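You operate a simulated robot arm through the tools that you are given. There is no shell and no other tool. Be economical: measure what you need, move in short steps, check, and stop when the job is done.

You are at the controls of a simulated two-armed robot. One attempt, no reset.

JOB
Put the white jar on the top of the wooden work bench away on the returns shelf of the grey rack. Put the brass thermostat marked "92C" from the red tool cabinet top on the returns shelf of the grey rack. Put one of the black relays from the red tool cabinet top on top of the white wire spool. Open the bottom cabinet drawer, take the large yellow box and leave it in the inside of the bottom drawer of the red tool cabinet, then shut the drawer. Put the float kit box on the cream top of the brown dash. Put the rusty bearing on the shelf of the maroon stand of the black bench engine. Put the blue rubber bung on the top of the wooden work bench away on the top of the grey-legged table. Pick up the drive belt box with one hand, pass it to the other hand and put it on the top of the white shelf. Turn the speed dial to 3. Any order will do. Set down upright: white jar, large yellow box.

Only the result counts: the job must be done as asked and must still hold three seconds after the hand-in. Knocking over, shifting, dropping, spilling or breaking anything else fails it.

ROBOT AND FRAMES
Two 7-joint arms with two-finger parallel grippers on one trunk, on a base that drives. Base frame: it is fixed to the floor where the robot stands at the start and does not move with it; the origin is under the middle of the robot, x ahead of it, y to its left, z up. Lengths are in cm, angles in rad, forces in N, time in s.
The left shoulder is at the start at [-8.2, 11.9, 85.1], the right one opposite. With the tool pointing down near the work surface each hand reaches from about 18 to 60 cm from the robot's upright axis, wherever it stands, measured 20 degrees to its own side. Places, roughly: black relay [-125, 225, 100]; blue rubber bung (3x3x4 cm) [50, 60, 90]; bottom cabinet drawer [-120, 220, 20]; brass thermostat [-125, 225, 100]; cream top of the brown dash (50x16 cm) [-496, -96, 104]; drive belt box [50, 0, 100]; float kit box [-300, -475, 75]; inside of the bottom drawer of the red tool cabine [-120, 230, 20]; large yellow box [100, 125, 100]; returns shelf of the grey rack [-490, 220, 60]; rusty bearing (6x6x3 cm) [-310, -480, 80]; shelf of the maroon stand of the black bench engin [-452, -324, 70]; speed dial [50, -20, 90]; top of the grey-legged table [-350, -490, 80]; top of the white shelf [90, -240, 90]; white jar [50, 25, 100]; white wire spool (6x6x6 cm) [-90, 240, 100]. Payload 3.43 kg a hand.
The tool frame of a hand sits at the grasp point between the pads (the TCP): z along the fingers, y along the line on which they close. The tips reach 3 cm beyond it. The gripper opens to 9.4 cm. The fingers are 2.8 cm wide and 1 cm thick; the gripper's body (5 by 9.6 cm) begins 5.5 cm behind the TCP.
Orientation is that of the tool frame in the base frame, as [roll, pitch, yaw] about the fixed x, y, z axes, in that order (R = Rz(yaw) Ry(pitch) Rx(roll)). With the fingers straight down and closing along the base's y, the tool's x points along the base's -x, its y along +y and its z along -z.

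CONTROLS
- The arms move only by the tool move_arm. It takes "left_steps", "right_steps" or both (then of equal length, played together; a hand with none holds still); each is a list of rows, each a list of 3 entries, a list of its own where there are three numbers: the shift along the tool's x, y, z in cm, then the turn, a rotation vector about the tool's x, y, z in rad, then the finger opening in cm, from 0 to 9.4. In form: [[[x, y, z], [ax, ay, az], claw], ...]. A call has 1 to 20 rows; each row shifts and turns the commanded pose from where the row before left it, along the tool's axes as they then stand. A row lasts 0.2 s, in which the tool goes at most 5 cm and 0.15 rad; a call with a longer step from one row to the next is refused whole, and so is a gripper value outside its range. Where a pose cannot be reached the arm comes as near as it can. A force on the tool above 40 N (or 10 N above the force at the start of the call, whichever is more), or a blocked arm, ends the call early, and 0.2 s more pass. Each finger travels about 15.3 cm/s and halts on what it meets, pressing with about 30 N; the grip force reading is that of the motor and also rises with nothing between the fingers. The clock runs only during rows and for 0.2 s after the last one: add rows that do not move to give the fingers time. The reply holds the time, the measured pose of the TCP, the force on the tool along the base axes, the opening and the grip force, in the units named above and with some noise, with the torque about the TCP (base axes, N m) and any sound that the robot's microphone picked up, and new pictures: "show" is both (left out), scene, wrist or none (wrist: the cameras of the hands that moved).
- Cameras (640 x 400 px; columns grow to the right, rows downward): "scene" is now at [3.04, 0.91, 155.51]; the picture's right is [0.11, -0.99, 0.00], its down [-0.79, -0.09, -0.60] and it looks along [0.60, 0.07, -0.80] (base axes); focal length 270 px, centre (320, 200). "left" rides on the left gripper at [7.6, -1.4, -10.3] in its tool frame; the picture's right is [0.18, 0.98, 0.00], its down [-0.75, 0.14, -0.64] and it looks along [-0.63, 0.12, 0.77] (tool axes); focal length 243 px, centre (320, 200). "right" rides on the right gripper at [7.6, 1.4, -10.3] in its tool frame; the picture's right is [-0.18, 0.98, 0.00], its down [-0.75, -0.14, -0.64] and it looks along [-0.63, -0.12, 0.77] (tool axes); focal length 243 px, centre (320, 200). There is no depth. A picture from a camera that has moved, and an enlarged one, comes with that camera's place and axes in the base frame and with its lens.
- slide_trunk(by): slides the trunk up (or, below 0, down) by that many cm; the arms and the scene camera ride with it, the base frame stays. It gives what a move gives, with no picture.
- base_move(legs): drives the robot by 1 to 6 legs, each [ahead, left, turn to the left] in cm, cm and rad, along the robot's own axes; the way and the turn of a leg run together, so that a leg with both is an arc; at most 150 cm and 3.142 rad a leg. The arms and the cameras ride along, it lands a little off, and it stops where it bumps. It gives what a move gives, and a new picture of the scene camera.
- turn_head(pan, tilt): turns the head with the scene camera to pan (to the left, within 2.496 rad either way) and tilt (down, from -0.506 to 1.204), counted from straight ahead of the robot. It gives what a move gives, and a new picture of the scene camera.
- close_up(camera, box): a new picture of the part [left, top, right, bottom] of that camera's present view, enlarged. The clock stands still meanwhile.
- close_job(): hands the job in; it is judged then, once.

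Go step by step. Nothing tells you exact positions but the pictures and the camera data: compare them with the known pose of the tool, close in by small moves and look again before you grip or let go. The budget is 525 turns and 360 pictures, counting those below and the enlarged ones. Unless the task says otherwise, let go and move clear before handing in, and close with one line.

The tools are called as name(argument=value, ...) on one line, values as JSON. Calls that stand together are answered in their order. move_arm: Moves the arms, as the interface text tells. Its arguments: {"type":"object","properties":{"left_steps":{"type":"array","items":{"type":"array"}},"right_steps":{"type":"array","items":{"type":"array"}},"show":{"type":"string","enum":["both","scene","wrist","none"]}},"required":[]} The other tools are called the same way: slide_trunk (by) slides the trunk up or down; base_move (legs) drives the base; turn_head (pan, tilt) turns the head that bears the scene camera; close_up (camera, box) takes an enlarged picture of a part of a camera's view; close_job () hands the job in.

At the start:

```text
time: 0.0
left_eef_pos: [23.48, 18.26, 119.33]
left_orientation: [3.141, 0.001, -3.141]
left_wrist_force: [-0.4, 0.4, -1.1]
left_torque: [-0.01, 0.0, 0.01]
left_opening: 9.4
left_grasp_force: 0.0
right_eef_pos: [28.87, -6.83, 112.62]
right_orientation: [3.141, 0.0, -3.141]
right_wrist_force: [-0.2, 0.2, 0.2]
right_torque: [0.0, 0.0, -0.03]
right_opening: 9.37
right_grasp_force: 0.0
trunk travel left (down, up): [-27.5, 6.0]
robot x, y, heading: [-0.21, -0.02, 0.002]
head pan, tilt: [0.112, 0.922]
```

scene: 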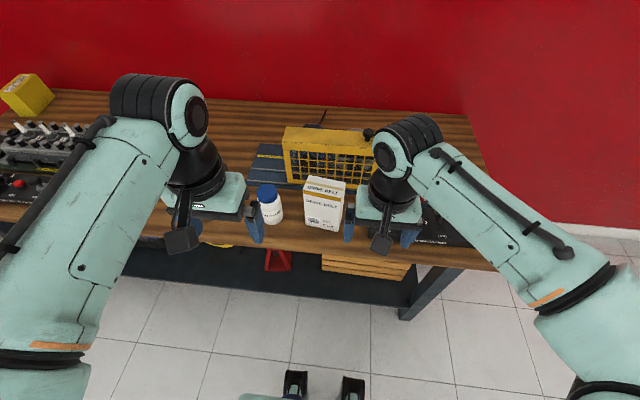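
right: 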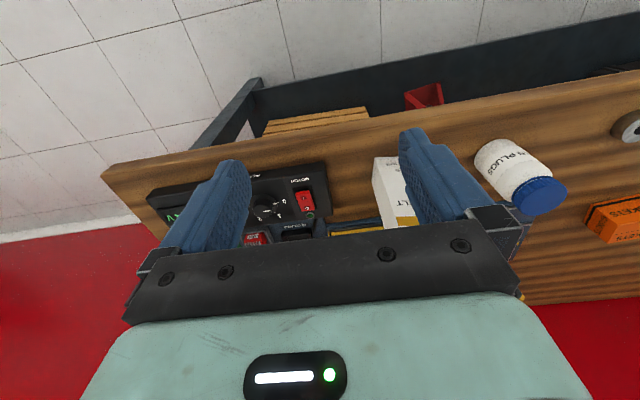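
left: 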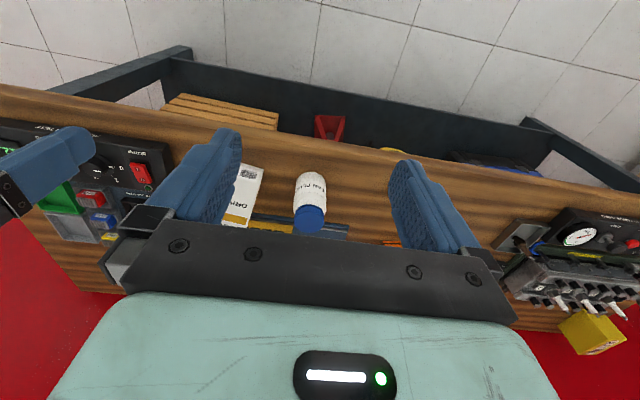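

I see the work bench ahead with the dial panel on the right, the drive belt box and the white jar in the middle. I take close looks at the dial panel and the bench first.

close_up(camera="right", box=[140, 140, 400, 270])

close_up(camera="scene", box=[220, 100, 500, 280])

turn_head(pan=0.8, tilt=0.8)

```text
2.46 times, centred on (270, 205) of right
camera zoom: at [21.4, -5.33, 122.81], right [0.18, 0.98, 0.0], down [0.75, -0.14, 0.64], along [0.63, -0.12, -0.77], focal length 597 px, centre (443, 188)
```

zoom: 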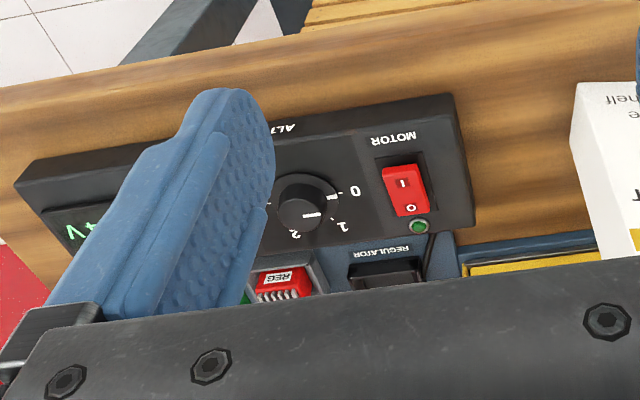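

```text
2.22 times, centred on (360, 190) of scene
camera zoom: at [3.04, 0.91, 155.51], right [0.11, -0.99, 0.0], down [-0.79, -0.09, -0.6], along [0.6, 0.07, -0.8], focal length 601 px, centre (231, 222)
```

zoom: 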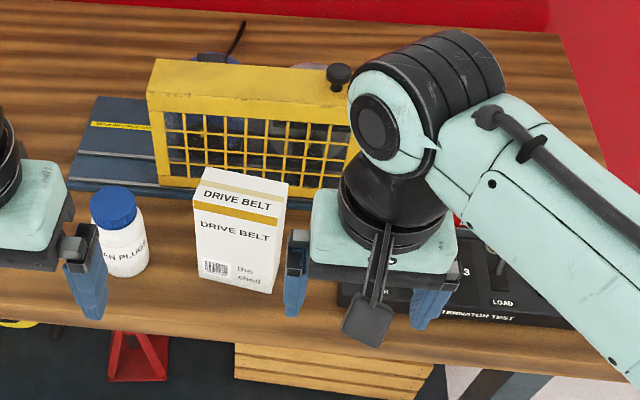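

```text
time: 1.1
left_eef_pos: [23.44, 18.13, 119.22]
left_orientation: [3.14, 0.001, -3.14]
left_wrist_force: [-1.4, -0.4, 1.2]
left_torque: [0.02, 0.02, 0.0]
left_opening: 9.41
left_grasp_force: 0.0
right_eef_pos: [28.9, -6.85, 112.62]
right_orientation: [3.141, 0.0, -3.141]
right_wrist_force: [0.1, -0.5, -0.1]
right_torque: [0.0, -0.01, -0.04]
right_opening: 9.4
right_grasp_force: 0.1
trunk travel left (down, up): [-27.5, 6.0]
robot x, y, heading: [0.11, 0.01, 0.004]
head pan, tilt: [0.799, 0.799]
camera scene: at [1.28, 5.86, 156.46], right [0.72, -0.7, 0.0], down [-0.5, -0.51, -0.7], along [0.49, 0.5, -0.72], focal length 270 px, centre (320, 200)
```

scene: 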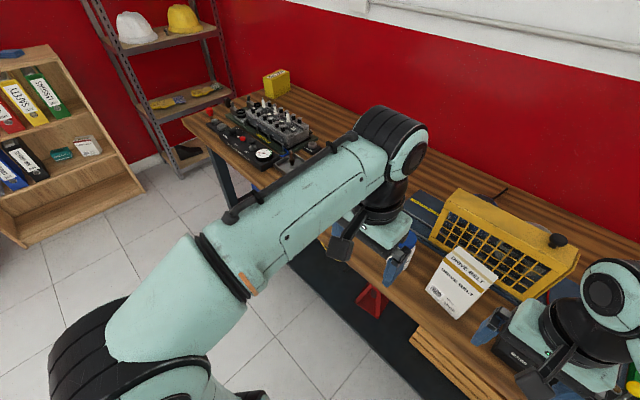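

The knob seems to be at about (46,-19.5,92). I move the right hand above it to read the scale.

move_arm(right_steps=[[[-1.5, -3.2, 0.5], [0, 0, 0], 9.4], [[-1.5, -3.2, 0.5], [0, 0, 0], 9.4], [[-1.5, -3.2, 0.5], [0, 0, 0], 9.4], [[-1.5, -3.2, 0.5], [0, 0, 0], 9.4]], show="wrist")

close_up(camera="right", box=[200, 120, 440, 270])

turn_head(pan=-0.3, tilt=0.9)

```text
time: 2.1
left_eef_pos: [23.51, 18.21, 119.23]
left_orientation: [3.14, -0.001, 3.141]
left_wrist_force: [0.4, -0.6, -0.5]
left_torque: [0.01, 0.02, 0.02]
left_opening: 9.39
left_grasp_force: 0.1
right_eef_pos: [35.07, -19.67, 110.73]
right_orientation: [-3.141, -0.001, 3.14]
right_wrist_force: [-0.4, 0.1, 0.1]
right_torque: [-0.02, 0.0, 0.02]
right_opening: 9.4
right_grasp_force: 0.0
trunk travel left (down, up): [-27.5, 6.0]
robot x, y, heading: [0.1, 0.06, -0.002]
head pan, tilt: [0.799, 0.799]
camera right: at [27.45, -18.22, 120.81], right [0.18, 0.98, 0.0], down [0.75, -0.14, 0.64], along [0.63, -0.12, -0.77], focal length 243 px, centre (320, 200)
```

right: 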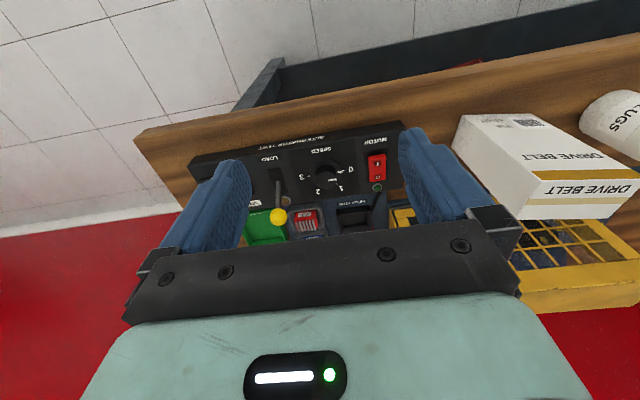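

```text
2.67 times, centred on (320, 195) of right
camera zoom: at [27.45, -18.22, 120.81], right [0.18, 0.98, 0.0], down [0.75, -0.14, 0.64], along [0.63, -0.12, -0.77], focal length 647 px, centre (320, 213)
```

zoom: 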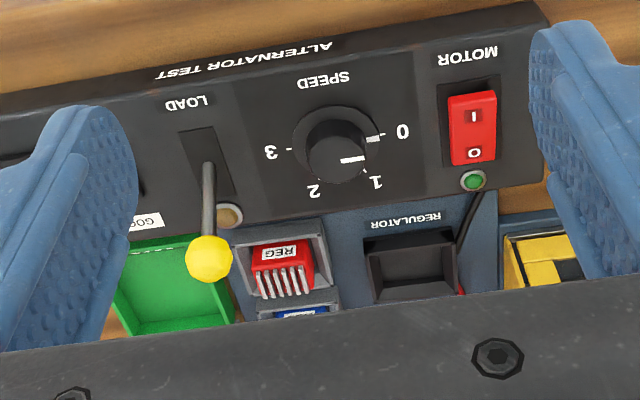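

```text
time: 3.4
left_eef_pos: [23.5, 18.22, 119.26]
left_orientation: [3.141, 0.0, -3.141]
left_wrist_force: [-0.2, -0.3, 0.3]
left_torque: [-0.01, 0.0, -0.03]
left_opening: 9.38
left_grasp_force: 0.0
right_eef_pos: [34.93, -19.57, 110.84]
right_orientation: [-3.142, -0.001, -3.141]
right_wrist_force: [-0.7, 0.5, 0.1]
right_torque: [-0.01, 0.0, -0.01]
right_opening: 9.39
right_grasp_force: 0.0
trunk travel left (down, up): [-27.5, 6.0]
robot x, y, heading: [0.01, 0.04, 0.003]
head pan, tilt: [-0.3, 0.901]
camera scene: at [2.86, -2.14, 155.67], right [-0.29, -0.96, 0.0], down [-0.75, 0.23, -0.62], along [0.59, -0.18, -0.78], focal length 270 px, centre (320, 200)
```

scene: 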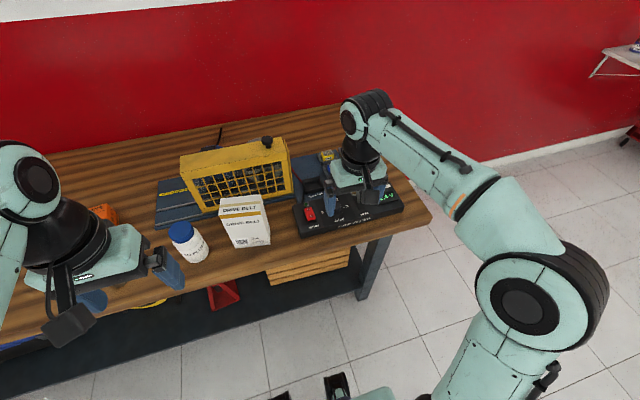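

close_up(camera="right", box=[295, 150, 365, 200])

```text
8.00 times, centred on (330, 175) of right
camera zoom: at [27.39, -18.12, 120.82], right [0.18, 0.98, 0.0], down [0.75, -0.14, 0.64], along [0.63, -0.12, -0.77], focal length 1941 px, centre (240, 400)
```

zoom: 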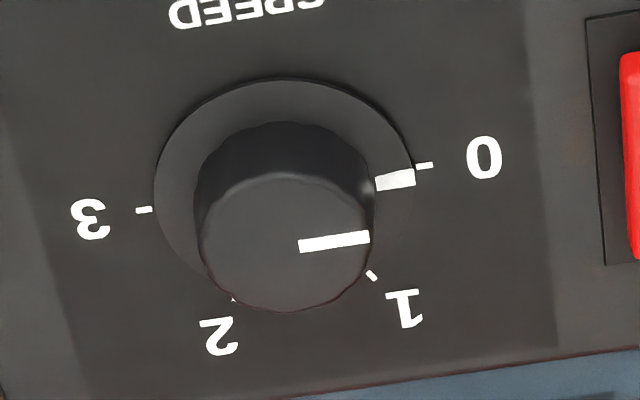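

Dial points at about 0; scale runs clockwise, 60° per unit, so I need about +180° about tool z. Knob is near (49.1,-21.3). I go above it and pre-rotate by -90°.

move_arm(right_steps=[[[-3.5, -0.44, 1], [0, 0, 0], 6], [[-3.5, -0.44, 1], [0, 0, 0], 6], [[-3.5, -0.44, 1], [0, 0, 0], 6], [[-3.5, -0.44, 1], [0, 0, 0], 6], [[0, 0, 0], [0, 0, -0.143], 6], [[0, 0, 0], [0, 0, -0.143], 6], [[0, 0, 0], [0, 0, -0.143], 6], [[0, 0, 0], [0, 0, -0.143], 6], [[0, 0, 0], [0, 0, -0.143], 6], [[0, 0, 0], [0, 0, -0.143], 6], [[0, 0, 0], [0, 0, -0.143], 6], [[0, 0, 0], [0, 0, -0.143], 6], [[0, 0, 0], [0, 0, -0.143], 6], [[0, 0, 0], [0, 0, -0.143], 6], [[0, 0, 0], [0, 0, -0.143], 6]], show="both")

```text
time: 6.6
left_eef_pos: [23.42, 18.29, 119.26]
left_orientation: [3.141, -0.001, 3.141]
left_wrist_force: [-0.2, 0.1, -0.2]
left_torque: [0.02, -0.02, 0.0]
left_opening: 9.41
left_grasp_force: 0.1
right_eef_pos: [48.91, -21.33, 106.7]
right_orientation: [-3.14, -0.001, -1.567]
right_wrist_force: [-0.5, 0.9, 0.4]
right_torque: [-0.01, 0.0, 0.05]
right_opening: 6.0
right_grasp_force: 0.0
trunk travel left (down, up): [-27.5, 6.0]
robot x, y, heading: [0.33, 0.1, 0.001]
head pan, tilt: [-0.3, 0.901]
camera scene: at [2.86, -2.15, 155.67], right [-0.3, -0.96, 0.0], down [-0.75, 0.23, -0.62], along [0.59, -0.18, -0.78], focal length 270 px, centre (320, 200)
camera right: at [47.62, -28.99, 116.79], right [-0.98, 0.18, 0.0], down [0.14, 0.75, 0.64], along [0.12, 0.63, -0.77], focal length 243 px, centre (320, 200)
```

scene: 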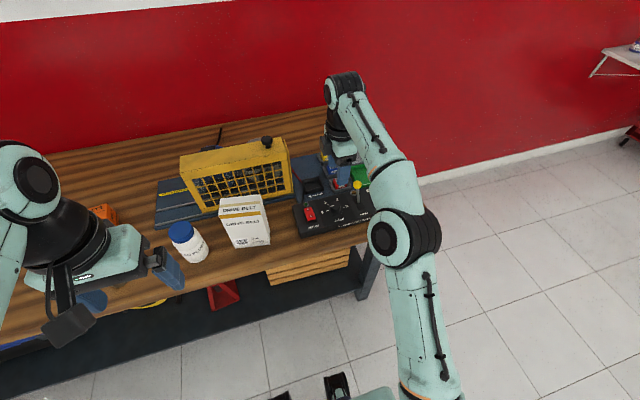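
right: 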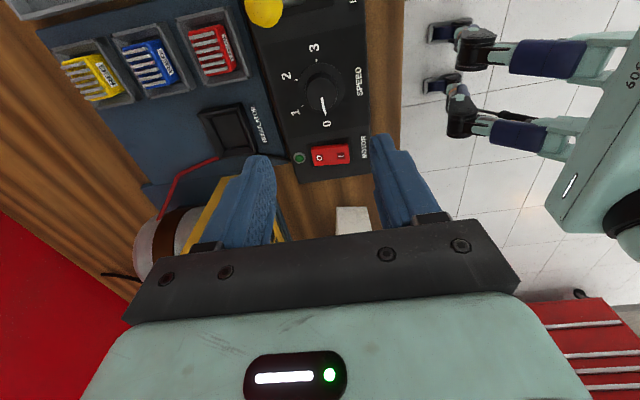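

close_up(camera="right", box=[272, 60, 372, 122])

```text
6.40 times, centred on (322, 91) of right
camera zoom: at [47.62, -28.99, 116.79], right [-0.98, 0.18, 0.0], down [0.14, 0.75, 0.64], along [0.12, 0.63, -0.77], focal length 1553 px, centre (307, 898)
```

zoom: 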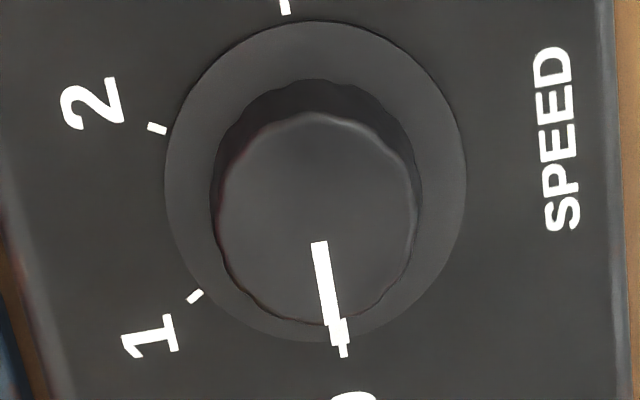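

The knob centre is (48.95,-21.32), its top at z 90.2. I go straight down and grip it.

move_arm(right_steps=[[[0, 0, 4], [0, 0, 0], 6], [[0, 0, 4], [0, 0, 0], 6], [[0, 0, 4], [0, 0, 0], 6], [[0, 0, 2], [0, 0, 0], 6], [[0, 0, 1.2], [0, 0, 0], 6], [[0, 0, 0], [0, 0, 0], 6], [[0, 0, 0], [0, 0, 0], 2.8], [[0, 0, 0], [0, 0, 0], 2.8], [[0, 0, 0], [0, 0, 0], 2.8]], show="both")

```text
time: 8.6
left_eef_pos: [23.4, 18.14, 119.33]
left_orientation: [3.141, 0.001, 3.14]
left_wrist_force: [0.6, 0.1, 0.0]
left_torque: [-0.03, 0.03, 0.0]
left_opening: 9.4
left_grasp_force: 0.0
right_eef_pos: [48.78, -21.27, 91.54]
right_orientation: [3.138, 0.0, -1.569]
right_wrist_force: [-9.6, -0.2, -2.7]
right_torque: [0.05, 0.43, 0.02]
right_opening: 5.17
right_grasp_force: 44.9
trunk travel left (down, up): [-27.5, 6.0]
robot x, y, heading: [0.05, -0.28, 0.0]
head pan, tilt: [-0.3, 0.901]
camera scene: at [2.74, -2.17, 155.66], right [-0.3, -0.96, 0.0], down [-0.75, 0.23, -0.62], along [0.59, -0.18, -0.78], focal length 270 px, centre (320, 200)
camera right: at [47.5, -28.96, 101.55], right [-0.98, 0.18, 0.0], down [0.14, 0.75, 0.64], along [0.12, 0.63, -0.77], focal length 243 px, centre (320, 200)
```

scene: 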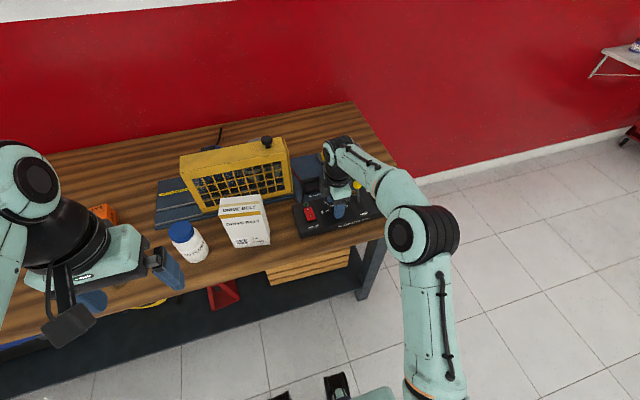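
right: 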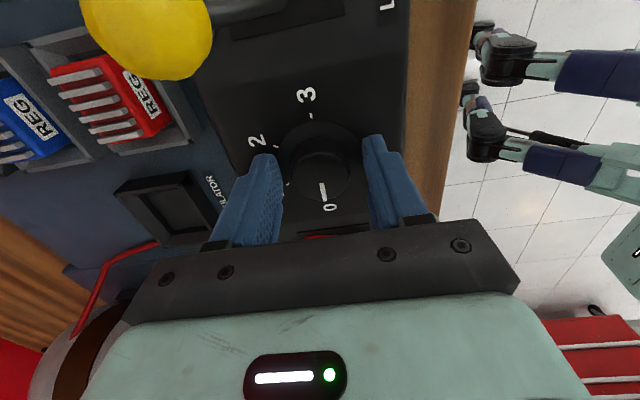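

The fingers closed on the skirt (5.2 cm). I open, lift by 0.7 cm and grip the knob itself.

move_arm(right_steps=[[[0, 0, 0], [0, 0, 0], 6], [[0, 0, 0], [0, 0, 0], 6], [[0, 0, -0.7], [0, 0, 0], 6], [[0, 0, 0], [0, 0, 0], 2.8], [[0, 0, 0], [0, 0, 0], 2.8], [[0, 0, 0], [0, 0, 0], 2.8]], show="wrist")

```text
time: 10.0
left_eef_pos: [23.49, 18.29, 119.32]
left_orientation: [-3.14, 0.001, 3.14]
left_wrist_force: [-0.3, 1.3, 0.7]
left_torque: [0.02, 0.01, 0.0]
left_opening: 9.4
left_grasp_force: 0.1
right_eef_pos: [48.86, -21.21, 92.16]
right_orientation: [3.139, 0.001, -1.569]
right_wrist_force: [-7.7, 2.1, -1.8]
right_torque: [-0.08, 0.42, -0.04]
right_opening: 3.47
right_grasp_force: 44.8
trunk travel left (down, up): [-27.5, 6.0]
robot x, y, heading: [-0.07, -0.23, -0.002]
head pan, tilt: [-0.3, 0.901]
camera right: at [47.49, -28.92, 102.27], right [-0.98, 0.18, 0.0], down [0.14, 0.75, 0.64], along [0.12, 0.63, -0.77], focal length 243 px, centre (320, 200)
```

right: 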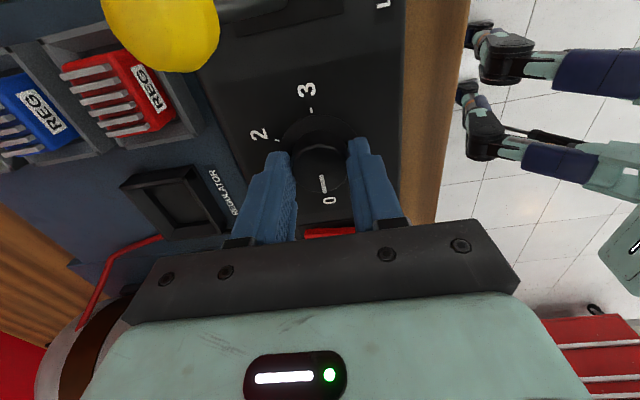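

Knob gripped. Rotating clockwise by 1.4 rad first.

move_arm(right_steps=[[[0, 0, 0], [0, 0, 0.14], 2.8], [[0, 0, 0], [0, 0, 0.14], 2.8], [[0, 0, 0], [0, 0, 0.14], 2.8], [[0, 0, 0], [0, 0, 0.14], 2.8], [[0, 0, 0], [0, 0, 0.14], 2.8], [[0, 0, 0], [0, 0, 0.14], 2.8], [[0, 0, 0], [0, 0, 0.14], 2.8], [[0, 0, 0], [0, 0, 0.14], 2.8], [[0, 0, 0], [0, 0, 0.14], 2.8], [[0, 0, 0], [0, 0, 0.14], 2.8]], show="wrist")

close_up(camera="right", box=[240, 90, 400, 200])

```text
time: 12.2
left_eef_pos: [23.41, 18.34, 119.41]
left_orientation: [-3.141, 0.0, 3.14]
left_wrist_force: [0.0, -0.4, 0.2]
left_torque: [0.02, -0.01, -0.03]
left_opening: 9.4
left_grasp_force: 0.0
right_eef_pos: [48.76, -21.26, 92.25]
right_orientation: [3.14, -0.001, -2.97]
right_wrist_force: [-16.2, 5.3, -12.6]
right_torque: [0.33, 0.08, -0.04]
right_opening: 3.48
right_grasp_force: 44.7
trunk travel left (down, up): [-27.5, 6.0]
robot x, y, heading: [0.18, 0.22, 0.002]
head pan, tilt: [-0.3, 0.901]
camera right: at [41.12, -21.15, 102.3], right [0.01, 1.0, 0.0], down [0.77, -0.01, 0.64], along [0.64, -0.01, -0.77], focal length 243 px, centre (320, 200)
```

right: 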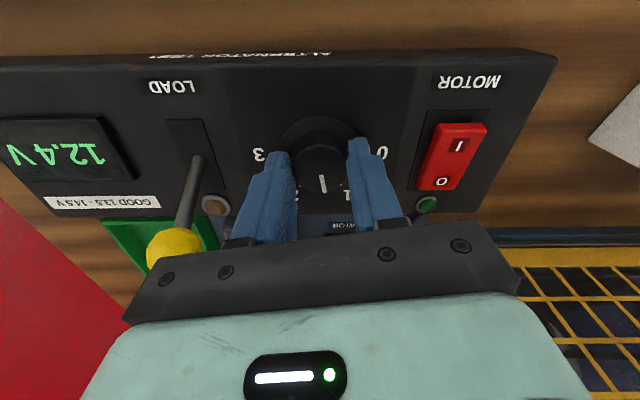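

```text
3.64 times, centred on (320, 145) of right
camera zoom: at [41.12, -21.15, 102.3], right [0.01, 1.0, 0.0], down [0.77, -0.01, 0.64], along [0.64, -0.01, -0.77], focal length 882 px, centre (320, 400)
```

zoom: 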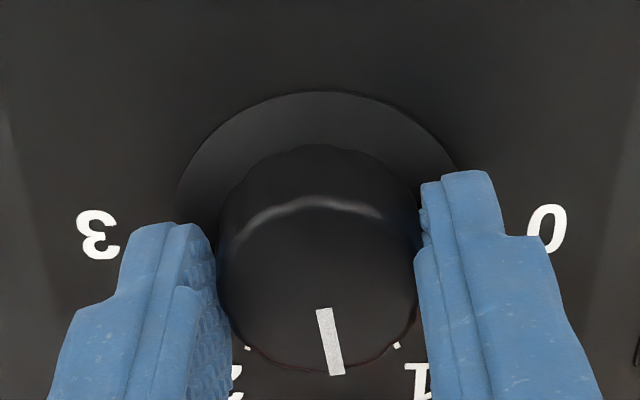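

The knob follows the hand. I turn the remaining 1.67 rad.

move_arm(right_steps=[[[0, 0, 0], [0, 0, 0.139], 2.8], [[0, 0, 0], [0, 0, 0.139], 2.8], [[0, 0, 0], [0, 0, 0.139], 2.8], [[0, 0, 0], [0, 0, 0.139], 2.8], [[0, 0, 0], [0, 0, 0.139], 2.8], [[0, 0, 0], [0, 0, 0.139], 2.8], [[0, 0, 0], [0, 0, 0.139], 2.8], [[0, 0, 0], [0, 0, 0.139], 2.8], [[0, 0, 0], [0, 0, 0.139], 2.8], [[0, 0, 0], [0, 0, 0.139], 2.8], [[0, 0, 0], [0, 0, 0.139], 2.8], [[0, 0, 0], [0, 0, 0.139], 2.8]], show="wrist")

close_up(camera="right", box=[240, 90, 400, 200])

```text
time: 14.8
left_eef_pos: [23.41, 18.23, 119.26]
left_orientation: [-3.139, 0.001, 3.141]
left_wrist_force: [0.4, 1.2, -0.7]
left_torque: [0.03, 0.0, 0.01]
left_opening: 9.4
left_grasp_force: 0.1
right_eef_pos: [48.75, -21.15, 92.19]
right_orientation: [-3.139, -0.002, 1.644]
right_wrist_force: [-12.8, 8.5, -14.9]
right_torque: [1.13, 0.51, -0.05]
right_opening: 3.46
right_grasp_force: 45.1
trunk travel left (down, up): [-27.5, 6.0]
robot x, y, heading: [-0.14, -0.19, -0.001]
head pan, tilt: [-0.3, 0.901]
camera right: at [49.77, -13.53, 102.3], right [0.99, -0.11, 0.0], down [-0.08, -0.76, 0.64], along [-0.07, -0.64, -0.77], focal length 243 px, centre (320, 200)
```

right: 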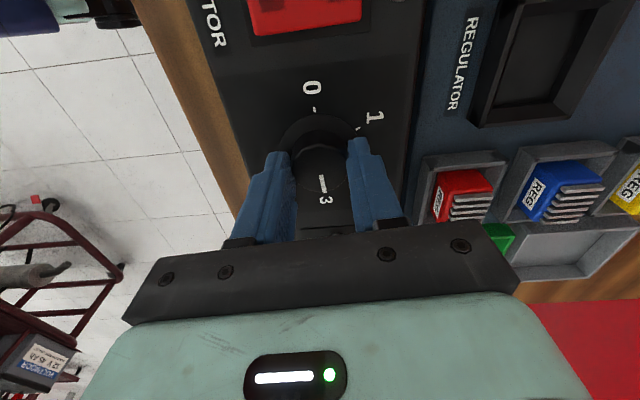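

```text
3.64 times, centred on (320, 145) of right
camera zoom: at [49.77, -13.53, 102.3], right [0.99, -0.11, 0.0], down [-0.08, -0.76, 0.64], along [-0.07, -0.64, -0.77], focal length 882 px, centre (320, 400)
```

zoom: 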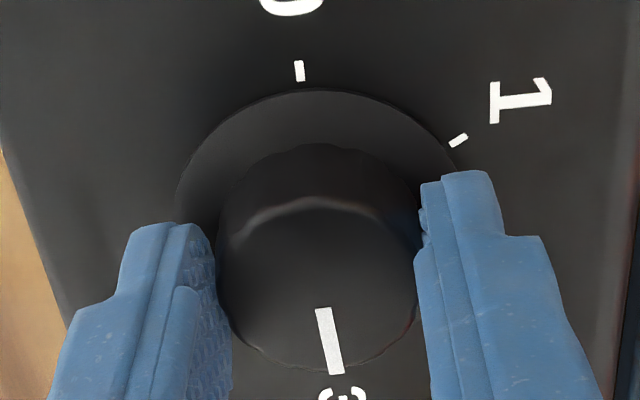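

The dial points at about 3. I release, rise and check.

move_arm(right_steps=[[[0, 0, 0], [0, 0, 0], 6], [[0, 0, 0], [0, 0, 0], 6], [[0, 0, -4], [0, 0, 0], 6], [[0, 0, -4], [0, 0, 0], 6], [[0, 0, -4], [0, 0, 0], 6]], show="none")

close_up(camera="right", box=[260, 60, 380, 135])

```text
time: 16.0
left_eef_pos: [23.47, 18.13, 119.37]
left_orientation: [-3.14, 0.0, -3.141]
left_wrist_force: [-0.3, -0.3, 0.7]
left_torque: [0.03, 0.0, 0.0]
left_opening: 9.39
left_grasp_force: 0.0
right_eef_pos: [48.97, -21.24, 104.15]
right_orientation: [3.141, 0.0, 1.647]
right_wrist_force: [1.0, -0.2, 0.1]
right_torque: [0.0, -0.02, 0.0]
right_opening: 6.0
right_grasp_force: 0.0
trunk travel left (down, up): [-27.5, 6.0]
robot x, y, heading: [0.19, -0.11, 0.001]
head pan, tilt: [-0.3, 0.901]
```

```text
5.33 times, centred on (320, 98) of right
camera zoom: at [49.93, -13.55, 114.26], right [0.99, -0.11, 0.0], down [-0.08, -0.76, 0.64], along [-0.07, -0.64, -0.77], focal length 1294 px, centre (320, 747)
```

zoom: 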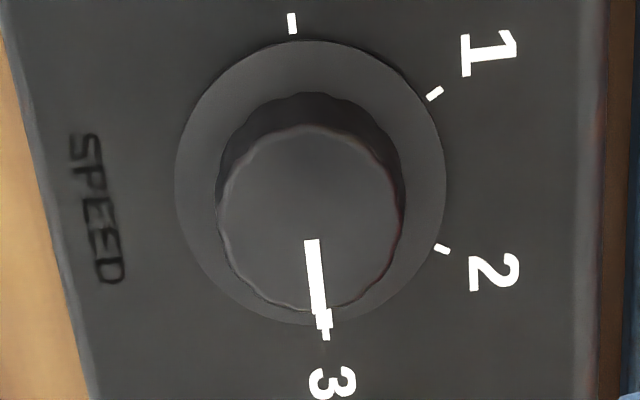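

Dial is at 3. Now I bring the right hand back to neutral and look at the box, jar and bench.

move_arm(right_steps=[[[0, 0, -0.8], [0, 0, -0.149], 9.4], [[0, 0, -0.8], [0, 0, -0.149], 9.4], [[0, 0, -0.8], [0, 0, -0.149], 9.4], [[0, 0, -0.8], [0, 0, -0.149], 9.4], [[0, 0, -0.8], [0, 0, -0.149], 9.4], [[0, 0, -0.8], [0, 0, -0.149], 9.4], [[0, 0, -0.8], [0, 0, -0.149], 9.4], [[0, 0, -0.8], [0, 0, -0.149], 9.4], [[0, 0, -0.8], [0, 0, -0.149], 9.4], [[0, 0, -0.8], [0, 0, -0.149], 9.4], [[4.7, -1.5, 0], [0, 0, 0], 9.4], [[4.7, -1.5, 0], [0, 0, 0], 9.4], [[4.7, -1.5, 0], [0, 0, 0], 9.4], [[4.7, -1.5, 0], [0, 0, 0], 9.4]], show="none")

turn_head(pan=0.0, tilt=0.85)

close_up(camera="scene", box=[240, 120, 440, 245])

close_up(camera="left", box=[180, 140, 460, 260])

```text
time: 19.0
left_eef_pos: [23.38, 18.2, 119.32]
left_orientation: [3.141, 0.003, 3.141]
left_wrist_force: [-0.5, 0.1, 0.2]
left_torque: [-0.04, -0.02, 0.0]
left_opening: 9.39
left_grasp_force: 0.0
right_eef_pos: [28.51, -27.54, 111.35]
right_orientation: [-3.141, 0.001, 3.139]
right_wrist_force: [0.2, 0.3, -0.2]
right_torque: [0.0, 0.0, 0.0]
right_opening: 9.41
right_grasp_force: 0.1
right hand out of reach, approached as far as the arm can: row 7, 8, 10
trunk travel left (down, up): [-27.5, 6.0]
robot x, y, heading: [-0.01, -0.11, -0.001]
head pan, tilt: [-0.3, 0.901]
```

```text
time: 19.8
left_eef_pos: [23.52, 18.39, 119.17]
left_orientation: [-3.141, 0.0, 3.141]
left_wrist_force: [0.4, -0.5, -0.1]
left_torque: [-0.02, 0.01, 0.0]
left_opening: 9.41
left_grasp_force: 0.1
right_eef_pos: [28.44, -27.49, 111.31]
right_orientation: [-3.14, 0.001, 3.137]
right_wrist_force: [-0.1, 0.3, -0.5]
right_torque: [0.03, 0.02, -0.03]
right_opening: 9.39
right_grasp_force: 0.0
trunk travel left (down, up): [-27.5, 6.0]
robot x, y, heading: [0.04, -0.02, 0.0]
head pan, tilt: [0.0, 0.85]
camera scene: at [3.46, 0.07, 156.06], right [0.0, -1.0, 0.0], down [-0.75, 0.0, -0.66], along [0.66, 0.0, -0.75], focal length 270 px, centre (320, 200)
```

scene: 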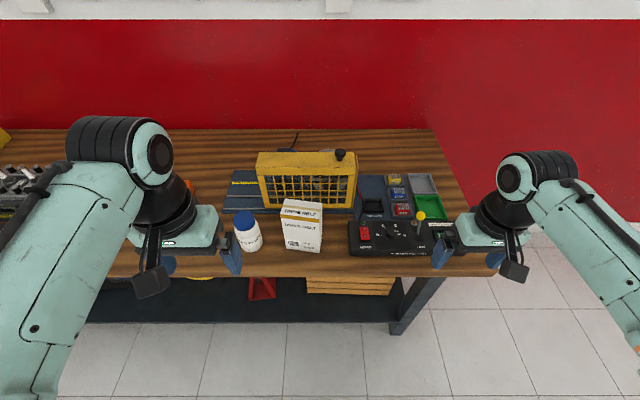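

```text
3.20 times, centred on (340, 182) of scene
camera zoom: at [3.46, 0.07, 156.06], right [0.0, -1.0, 0.0], down [-0.75, 0.0, -0.66], along [0.66, 0.0, -0.75], focal length 865 px, centre (256, 256)
```

zoom: 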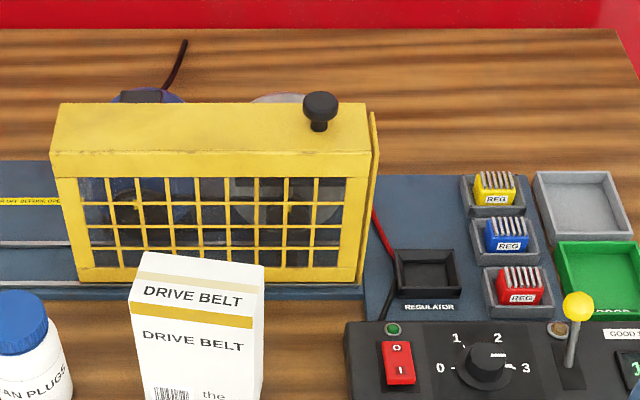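

```text
2.29 times, centred on (320, 200) of left
camera zoom: at [15.97, 16.8, 129.61], right [-0.18, 0.98, 0.0], down [0.75, 0.14, 0.64], along [0.63, 0.12, -0.77], focal length 555 px, centre (320, 200)
```

zoom: 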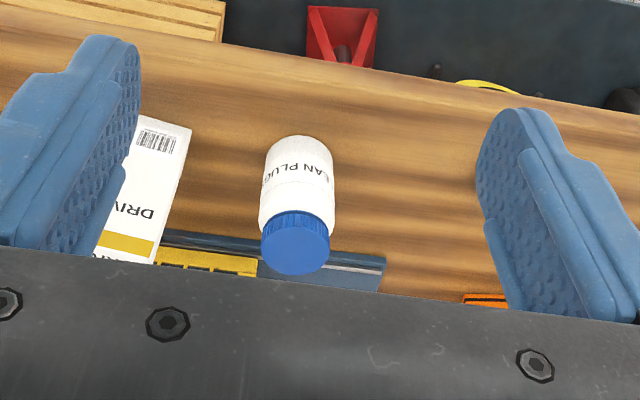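

I move the left hand over the box to measure its top, depth and the gap to the yellow cage.

move_arm(left_steps=[[[-3.2, -3.3, 0.5], [0, 0, 0], 9.4], [[-3.2, -3.3, 0.5], [0, 0, 0], 9.4], [[-3.2, -3.3, 0.5], [0, 0, 0], 9.4], [[-3.2, -3.3, 0.5], [0, 0, 0], 9.4]], show="wrist")

close_up(camera="left", box=[200, 60, 440, 210])

close_up(camera="scene", box=[220, 180, 340, 255])

```text
time: 20.8
left_eef_pos: [36.36, 5.18, 117.19]
left_orientation: [-3.14, -0.001, -3.137]
left_wrist_force: [0.4, -0.1, -0.1]
left_torque: [0.0, -0.03, 0.01]
left_opening: 9.4
left_grasp_force: 0.1
right_eef_pos: [28.58, -27.58, 111.38]
right_orientation: [3.142, -0.001, 3.138]
right_wrist_force: [0.0, -0.2, 0.0]
right_torque: [0.01, 0.06, -0.02]
right_opening: 9.39
right_grasp_force: 0.0
trunk travel left (down, up): [-27.5, 6.0]
robot x, y, heading: [0.51, 0.07, 0.004]
head pan, tilt: [0.0, 0.85]
camera left: at [28.86, 3.64, 127.57], right [-0.19, 0.98, 0.0], down [0.75, 0.14, 0.64], along [0.63, 0.12, -0.77], focal length 243 px, centre (320, 200)
```

left: 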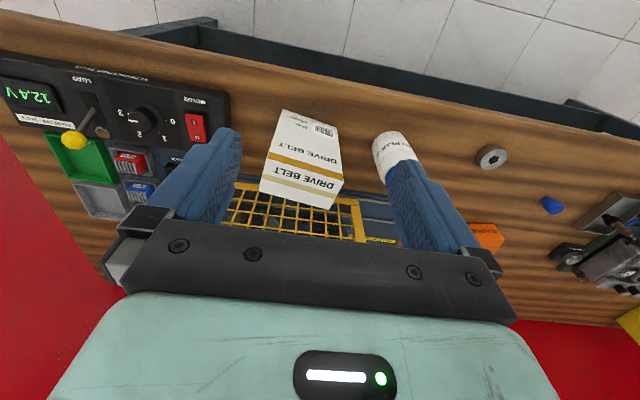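

```text
2.67 times, centred on (320, 135) of left
camera zoom: at [28.86, 3.64, 127.57], right [-0.19, 0.98, 0.0], down [0.75, 0.14, 0.64], along [0.63, 0.12, -0.77], focal length 647 px, centre (320, 373)
```

zoom: 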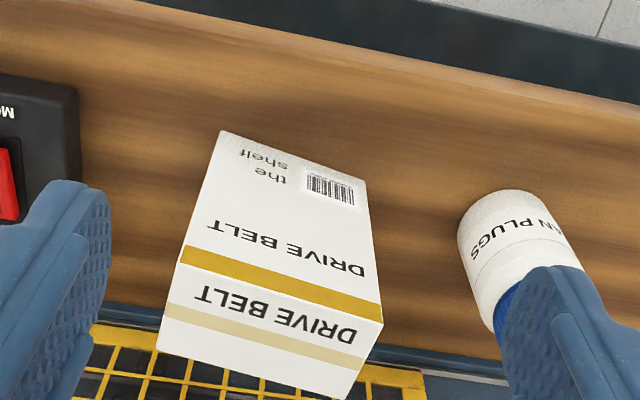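

```text
5.33 times, centred on (280, 218) of scene
camera zoom: at [3.6, 0.05, 156.06], right [0.0, -1.0, 0.0], down [-0.75, 0.0, -0.66], along [0.66, 0.0, -0.75], focal length 1442 px, centre (533, 107)
```

zoom: 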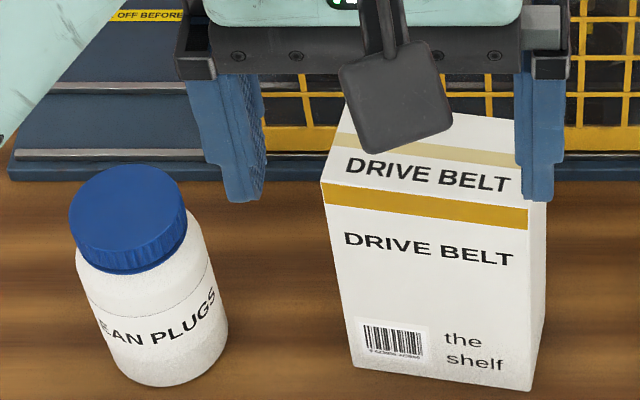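

Box: top at z≈100, about 10.9 wide × 5.5 deep, centre (49.5,4.7), turned by about -0.1; bench at z≈83.7. I turn the left hand to grip its depth on the left half, tilted outward a little.

move_arm(left_steps=[[[0, 0, 0], [0, 0, 0.14], 9.4], [[0, 0, 0], [0, 0, 0.14], 9.4], [[0, 0, 0], [0, 0, 0.14], 9.4], [[0, 0, 0], [0, 0, 0.14], 9.4], [[0, 0, 0], [0, 0, 0.14], 9.4], [[0, 0, 0], [0, 0, 0.14], 9.4], [[0, 0, 0], [0, 0, 0.14], 9.4], [[0, 0, 0], [0, 0, 0.14], 9.4], [[0, 0, 0], [0, 0, 0.14], 9.4], [[0, 0, 0], [0, 0, 0.14], 9.4], [[0, 0, 0], [0, 0, 0.14], 9.4], [[0, 0, 0], [0, 0, 0.135], 9.4], [[0, 4.5, 0], [0, 0, 0], 9.4], [[0, 4.5, 0], [0, 0, 0], 9.4], [[3, 4.4, 0], [0, 0, 0], 9.4], [[0, 0, 0], [0, -0.15, 0], 9.4], [[0, 0, 0], [0, -0.15, 0], 9.4]], show="both")

```text
refused: row 15 steps farther than a row can; nothing moved
```

move_arm(left_steps=[[[0, 0, 0], [0, 0, 0.14], 9.4], [[0, 0, 0], [0, 0, 0.14], 9.4], [[0, 0, 0], [0, 0, 0.14], 9.4], [[0, 0, 0], [0, 0, 0.14], 9.4], [[0, 0, 0], [0, 0, 0.14], 9.4], [[0, 0, 0], [0, 0, 0.14], 9.4], [[0, 0, 0], [0, 0, 0.14], 9.4], [[0, 0, 0], [0, 0, 0.14], 9.4], [[0, 0, 0], [0, 0, 0.14], 9.4], [[0, 0, 0], [0, 0, 0.14], 9.4], [[0, 0, 0], [0, 0, 0.14], 9.4], [[0, 0, 0], [0, 0, 0.135], 9.4], [[1, 4.4, 0], [0, 0, 0], 9.4], [[1, 4.4, 0], [0, 0, 0], 9.4], [[1, 4.4, 0], [0, 0, 0], 9.4], [[0, 0, 0], [0, -0.15, 0], 9.4], [[0, 0, 0], [0, -0.15, 0], 9.4]], show="both")

```text
time: 24.4
left_eef_pos: [40.81, 5.59, 117.19]
left_orientation: [-3.141, 0.301, 1.466]
left_wrist_force: [-1.1, -0.3, 0.1]
left_torque: [-0.02, -0.01, -0.03]
left_opening: 9.42
left_grasp_force: 0.1
left hand out of reach, approached as far as the arm can: row 14, 15
right_eef_pos: [28.55, -27.43, 111.36]
right_orientation: [3.14, 0.0, 3.137]
right_wrist_force: [-0.1, -0.1, -0.1]
right_torque: [0.01, -0.01, -0.07]
right_opening: 9.41
right_grasp_force: 0.1
trunk travel left (down, up): [-27.5, 6.0]
robot x, y, heading: [0.47, 0.23, -0.002]
head pan, tilt: [0.0, 0.85]
camera scene: at [3.46, 0.14, 156.06], right [0.0, -1.0, 0.0], down [-0.75, 0.0, -0.66], along [0.66, 0.0, -0.75], focal length 270 px, centre (320, 200)
camera left: at [40.52, 15.94, 124.81], right [1.0, 0.07, -0.05], down [0.09, -0.54, 0.84], along [0.03, -0.84, -0.54], focal length 243 px, centre (320, 200)
```

scene: 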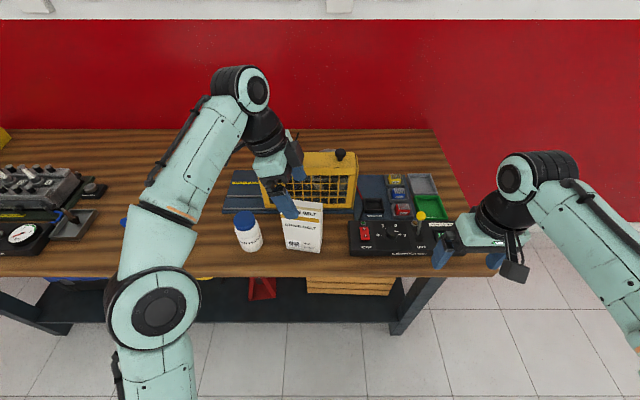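
left: 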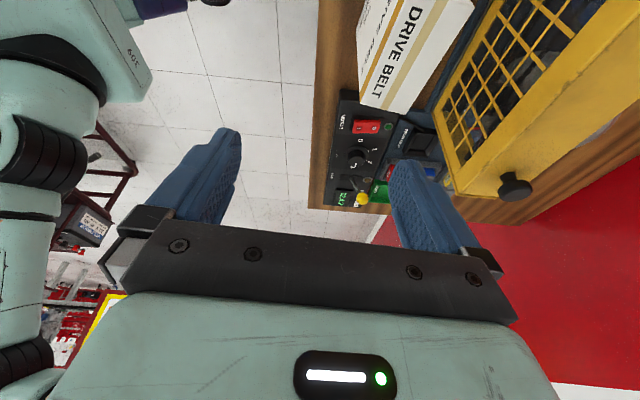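

The arm reach is short at this height; I lower first, then go forward over the box.

move_arm(left_steps=[[[0.99, 0, 3.18], [0, 0, 0], 9.4], [[0.99, 0, 3.18], [0, 0, 0], 9.4], [[0.99, 0, 3.18], [0, 0, 0], 9.4], [[0.9, 3, -0.27], [0, 0, 0], 9.4], [[0.9, 3, -0.27], [0, 0, 0], 9.4], [[0.9, 3, -0.27], [0, 0, 0], 9.4]], show="both")

```text
time: 25.8
left_eef_pos: [49.34, 7.35, 106.63]
left_orientation: [-3.138, 0.301, 1.467]
left_wrist_force: [0.9, 0.0, -0.2]
left_torque: [-0.02, -0.01, 0.0]
left_opening: 9.39
left_grasp_force: 0.1
left hand out of reach, approached as far as the arm can: row 6
right_eef_pos: [28.68, -27.55, 111.38]
right_orientation: [-3.14, 0.0, 3.138]
right_wrist_force: [0.0, -0.4, 0.5]
right_torque: [-0.02, 0.02, -0.02]
right_opening: 9.41
right_grasp_force: 0.1
trunk travel left (down, up): [-27.5, 6.0]
robot x, y, heading: [-0.04, 0.1, -0.003]
head pan, tilt: [0.0, 0.85]
camera scene: at [3.52, 0.07, 156.06], right [0.0, -1.0, 0.0], down [-0.75, 0.0, -0.66], along [0.66, 0.0, -0.75], focal length 270 px, centre (320, 200)
camera left: at [49.05, 17.77, 114.21], right [1.0, 0.07, -0.06], down [0.09, -0.54, 0.84], along [0.03, -0.84, -0.55], focal length 243 px, centre (320, 200)
```

scene: 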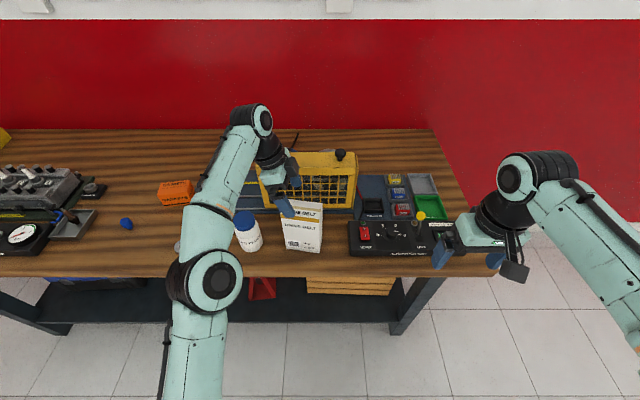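
left: 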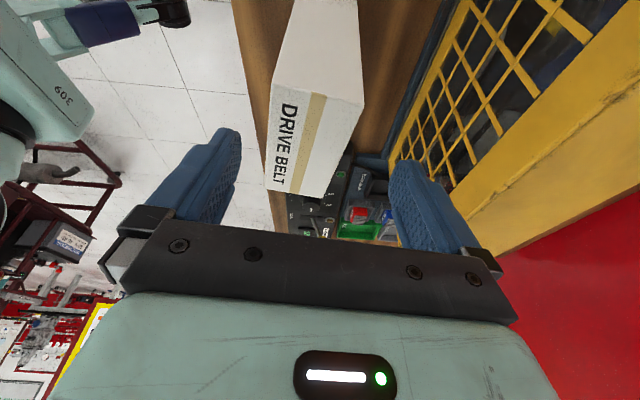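

The box lies between the open fingers. I go straight down and grip.

move_arm(left_steps=[[[0.95, 0.2, 3.05], [0, 0, 0], 9.4], [[0.95, 0, 3.05], [0, 0, 0], 9.4], [[0.95, 0, 3.05], [0, 0, 0], 9.4], [[0, 0, 0], [0, 0, 0], 9.4], [[0, 0, 0], [0, 0, 0], 4.8], [[0, 0, 0], [0, 0, 0], 4.8], [[0, 0, 0], [0, 0, 0], 4.8]], show="both")

```text
time: 27.4
left_eef_pos: [49.33, 7.44, 97.11]
left_orientation: [-3.141, 0.3, 1.467]
left_wrist_force: [0.1, 1.1, 0.4]
left_torque: [-0.06, 0.06, 0.03]
left_opening: 5.84
left_grasp_force: 29.4
right_eef_pos: [28.61, -27.33, 111.38]
right_orientation: [3.141, 0.001, 3.139]
right_wrist_force: [-0.1, 0.4, 0.9]
right_torque: [-0.04, 0.02, -0.02]
right_opening: 9.4
right_grasp_force: 0.1
trunk travel left (down, up): [-27.5, 6.0]
robot x, y, heading: [-0.05, -0.08, -0.001]
head pan, tilt: [0.0, 0.85]
camera scene: at [3.49, 0.08, 156.05], right [0.0, -1.0, 0.0], down [-0.75, 0.0, -0.66], along [0.66, 0.0, -0.75], focal length 270 px, centre (320, 200)
camera left: at [49.12, 17.82, 104.72], right [1.0, 0.07, -0.05], down [0.09, -0.54, 0.84], along [0.03, -0.84, -0.55], focal length 243 px, centre (320, 200)
```

scene: 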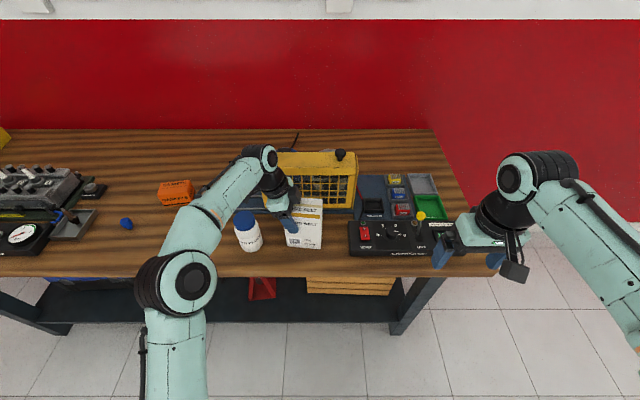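
left: 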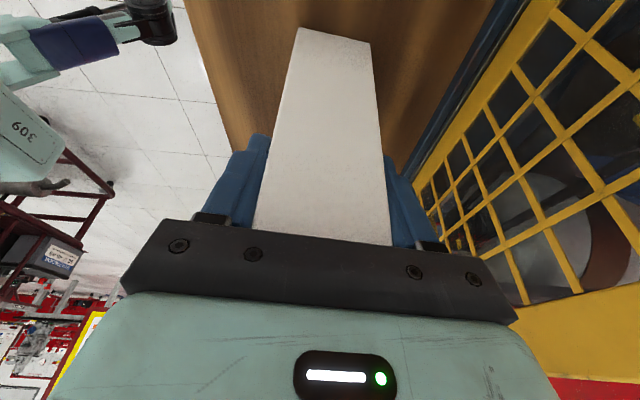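

Box gripped. Lift and draw back toward the robot.

move_arm(left_steps=[[[-0.88, 0, -2.86], [0, 0, 0], 4.8], [[-1.18, 0, -3.82], [0, 0, 0], 4.8], [[-1.18, 0, -3.82], [0, 0, 0], 4.8], [[-0.88, 0, -2.86], [0, 0, 0], 4.8], [[-1.2, -4, 0.38], [0, 0, 0], 4.8], [[-1.2, -4, 0.38], [0, 0, 0], 4.8], [[-1.2, -4, 0.38], [0, 0, 0], 4.8]], show="scene")

```text
time: 29.0
left_eef_pos: [35.51, 4.92, 110.38]
left_orientation: [3.141, 0.3, 1.467]
left_wrist_force: [0.0, 0.3, -4.2]
left_torque: [0.08, -0.04, -0.01]
left_opening: 5.83
left_grasp_force: 29.8
left hand out of reach, approached as far as the arm can: row 3, 4
right_eef_pos: [28.36, -27.39, 111.32]
right_orientation: [-3.141, 0.0, 3.136]
right_wrist_force: [0.1, 0.4, -0.6]
right_torque: [0.01, 0.01, 0.02]
right_opening: 9.41
right_grasp_force: 0.0
trunk travel left (down, up): [-27.5, 6.0]
robot x, y, heading: [-0.38, -0.07, 0.002]
head pan, tilt: [0.0, 0.85]
camera scene: at [3.32, 0.12, 156.05], right [0.0, -1.0, 0.0], down [-0.75, 0.0, -0.66], along [0.66, 0.0, -0.75], focal length 270 px, centre (320, 200)
```

scene: 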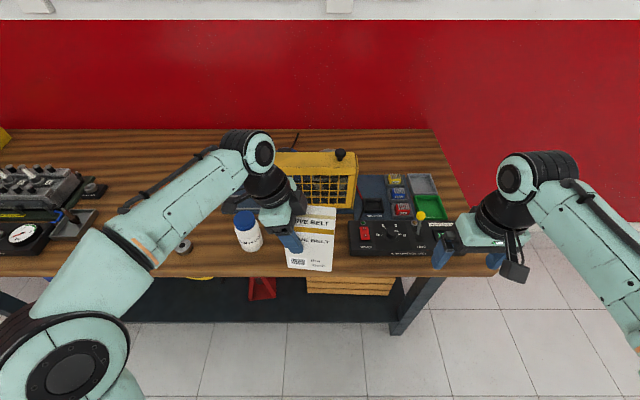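

Held firmly. Now I turn the right hand to mirror the left (camera outward, tilted) and bring it up to the box's right side.

move_arm(right_steps=[[[0, 0, 0], [0, 0, -0.1466], 9.4], [[0, 0, 0], [0, 0, -0.1466], 9.4], [[0, 0, 0], [0, 0, -0.1466], 9.4], [[0, 0, 0], [0, 0, -0.1466], 9.4], [[0, 0, 0], [0, 0, -0.1466], 9.4], [[0, 0, 0], [0, 0, -0.1466], 9.4], [[0, 0, 0], [0, 0, -0.1466], 9.4], [[0, 0, 0], [0, 0, -0.1466], 9.4], [[0, 0, 0], [0, 0, -0.1466], 9.4], [[0, 0, 0], [0, 0, -0.1466], 9.4], [[0, 0, 0], [0, -0.15, 0], 9.4], [[0, 0, 0], [0, -0.15, 0], 9.4], [[-3, -1.26, 1.27], [0, 0, 0], 9.4], [[-3, -1.26, 1.27], [0, 0, 0], 9.4], [[-3, -1.26, 1.27], [0, 0, 0], 9.4], [[-3, -1.26, 1.27], [0, 0, 0], 9.4]], show="both")

```text
time: 32.4
left_eef_pos: [35.65, 5.01, 110.1]
left_orientation: [-3.141, 0.301, 1.468]
left_wrist_force: [-0.8, -0.2, -4.4]
left_torque: [0.12, 0.02, -0.03]
left_opening: 5.81
left_grasp_force: 29.6
right_eef_pos: [35.09, -15.09, 109.95]
right_orientation: [3.138, 0.302, -1.681]
right_wrist_force: [0.5, 0.1, -0.3]
right_torque: [-0.02, 0.0, 0.0]
right_opening: 9.44
right_grasp_force: 0.1
trunk travel left (down, up): [-27.5, 6.0]
robot x, y, heading: [0.02, -0.35, 0.002]
head pan, tilt: [0.0, 0.85]
camera scene: at [3.56, 0.15, 156.06], right [0.0, -1.0, 0.0], down [-0.75, 0.0, -0.66], along [0.66, 0.0, -0.75], focal length 270 px, centre (320, 200)
camera right: at [32.63, -25.1, 117.31], right [-0.96, 0.28, 0.06], down [0.2, 0.51, 0.84], along [0.21, 0.81, -0.55], focal length 243 px, centre (320, 200)
```

scene: 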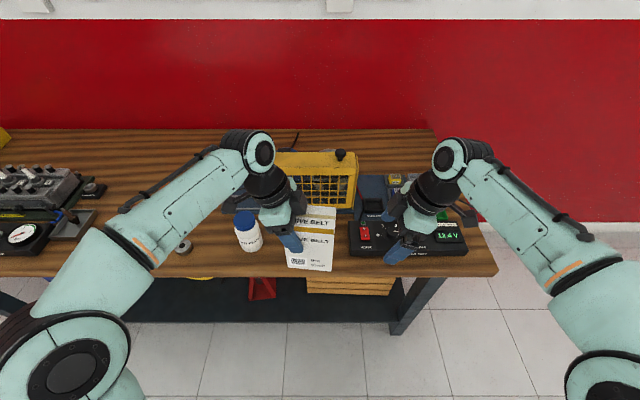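
right: 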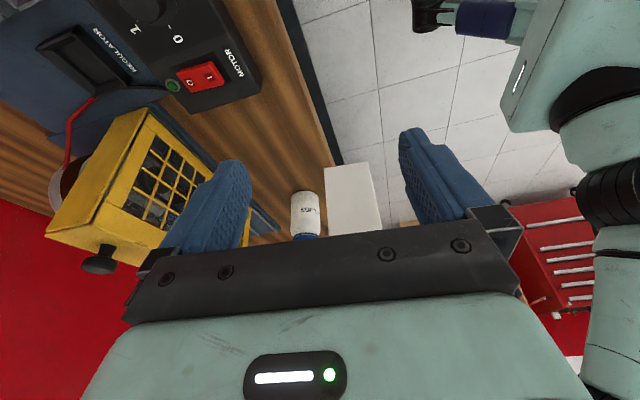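

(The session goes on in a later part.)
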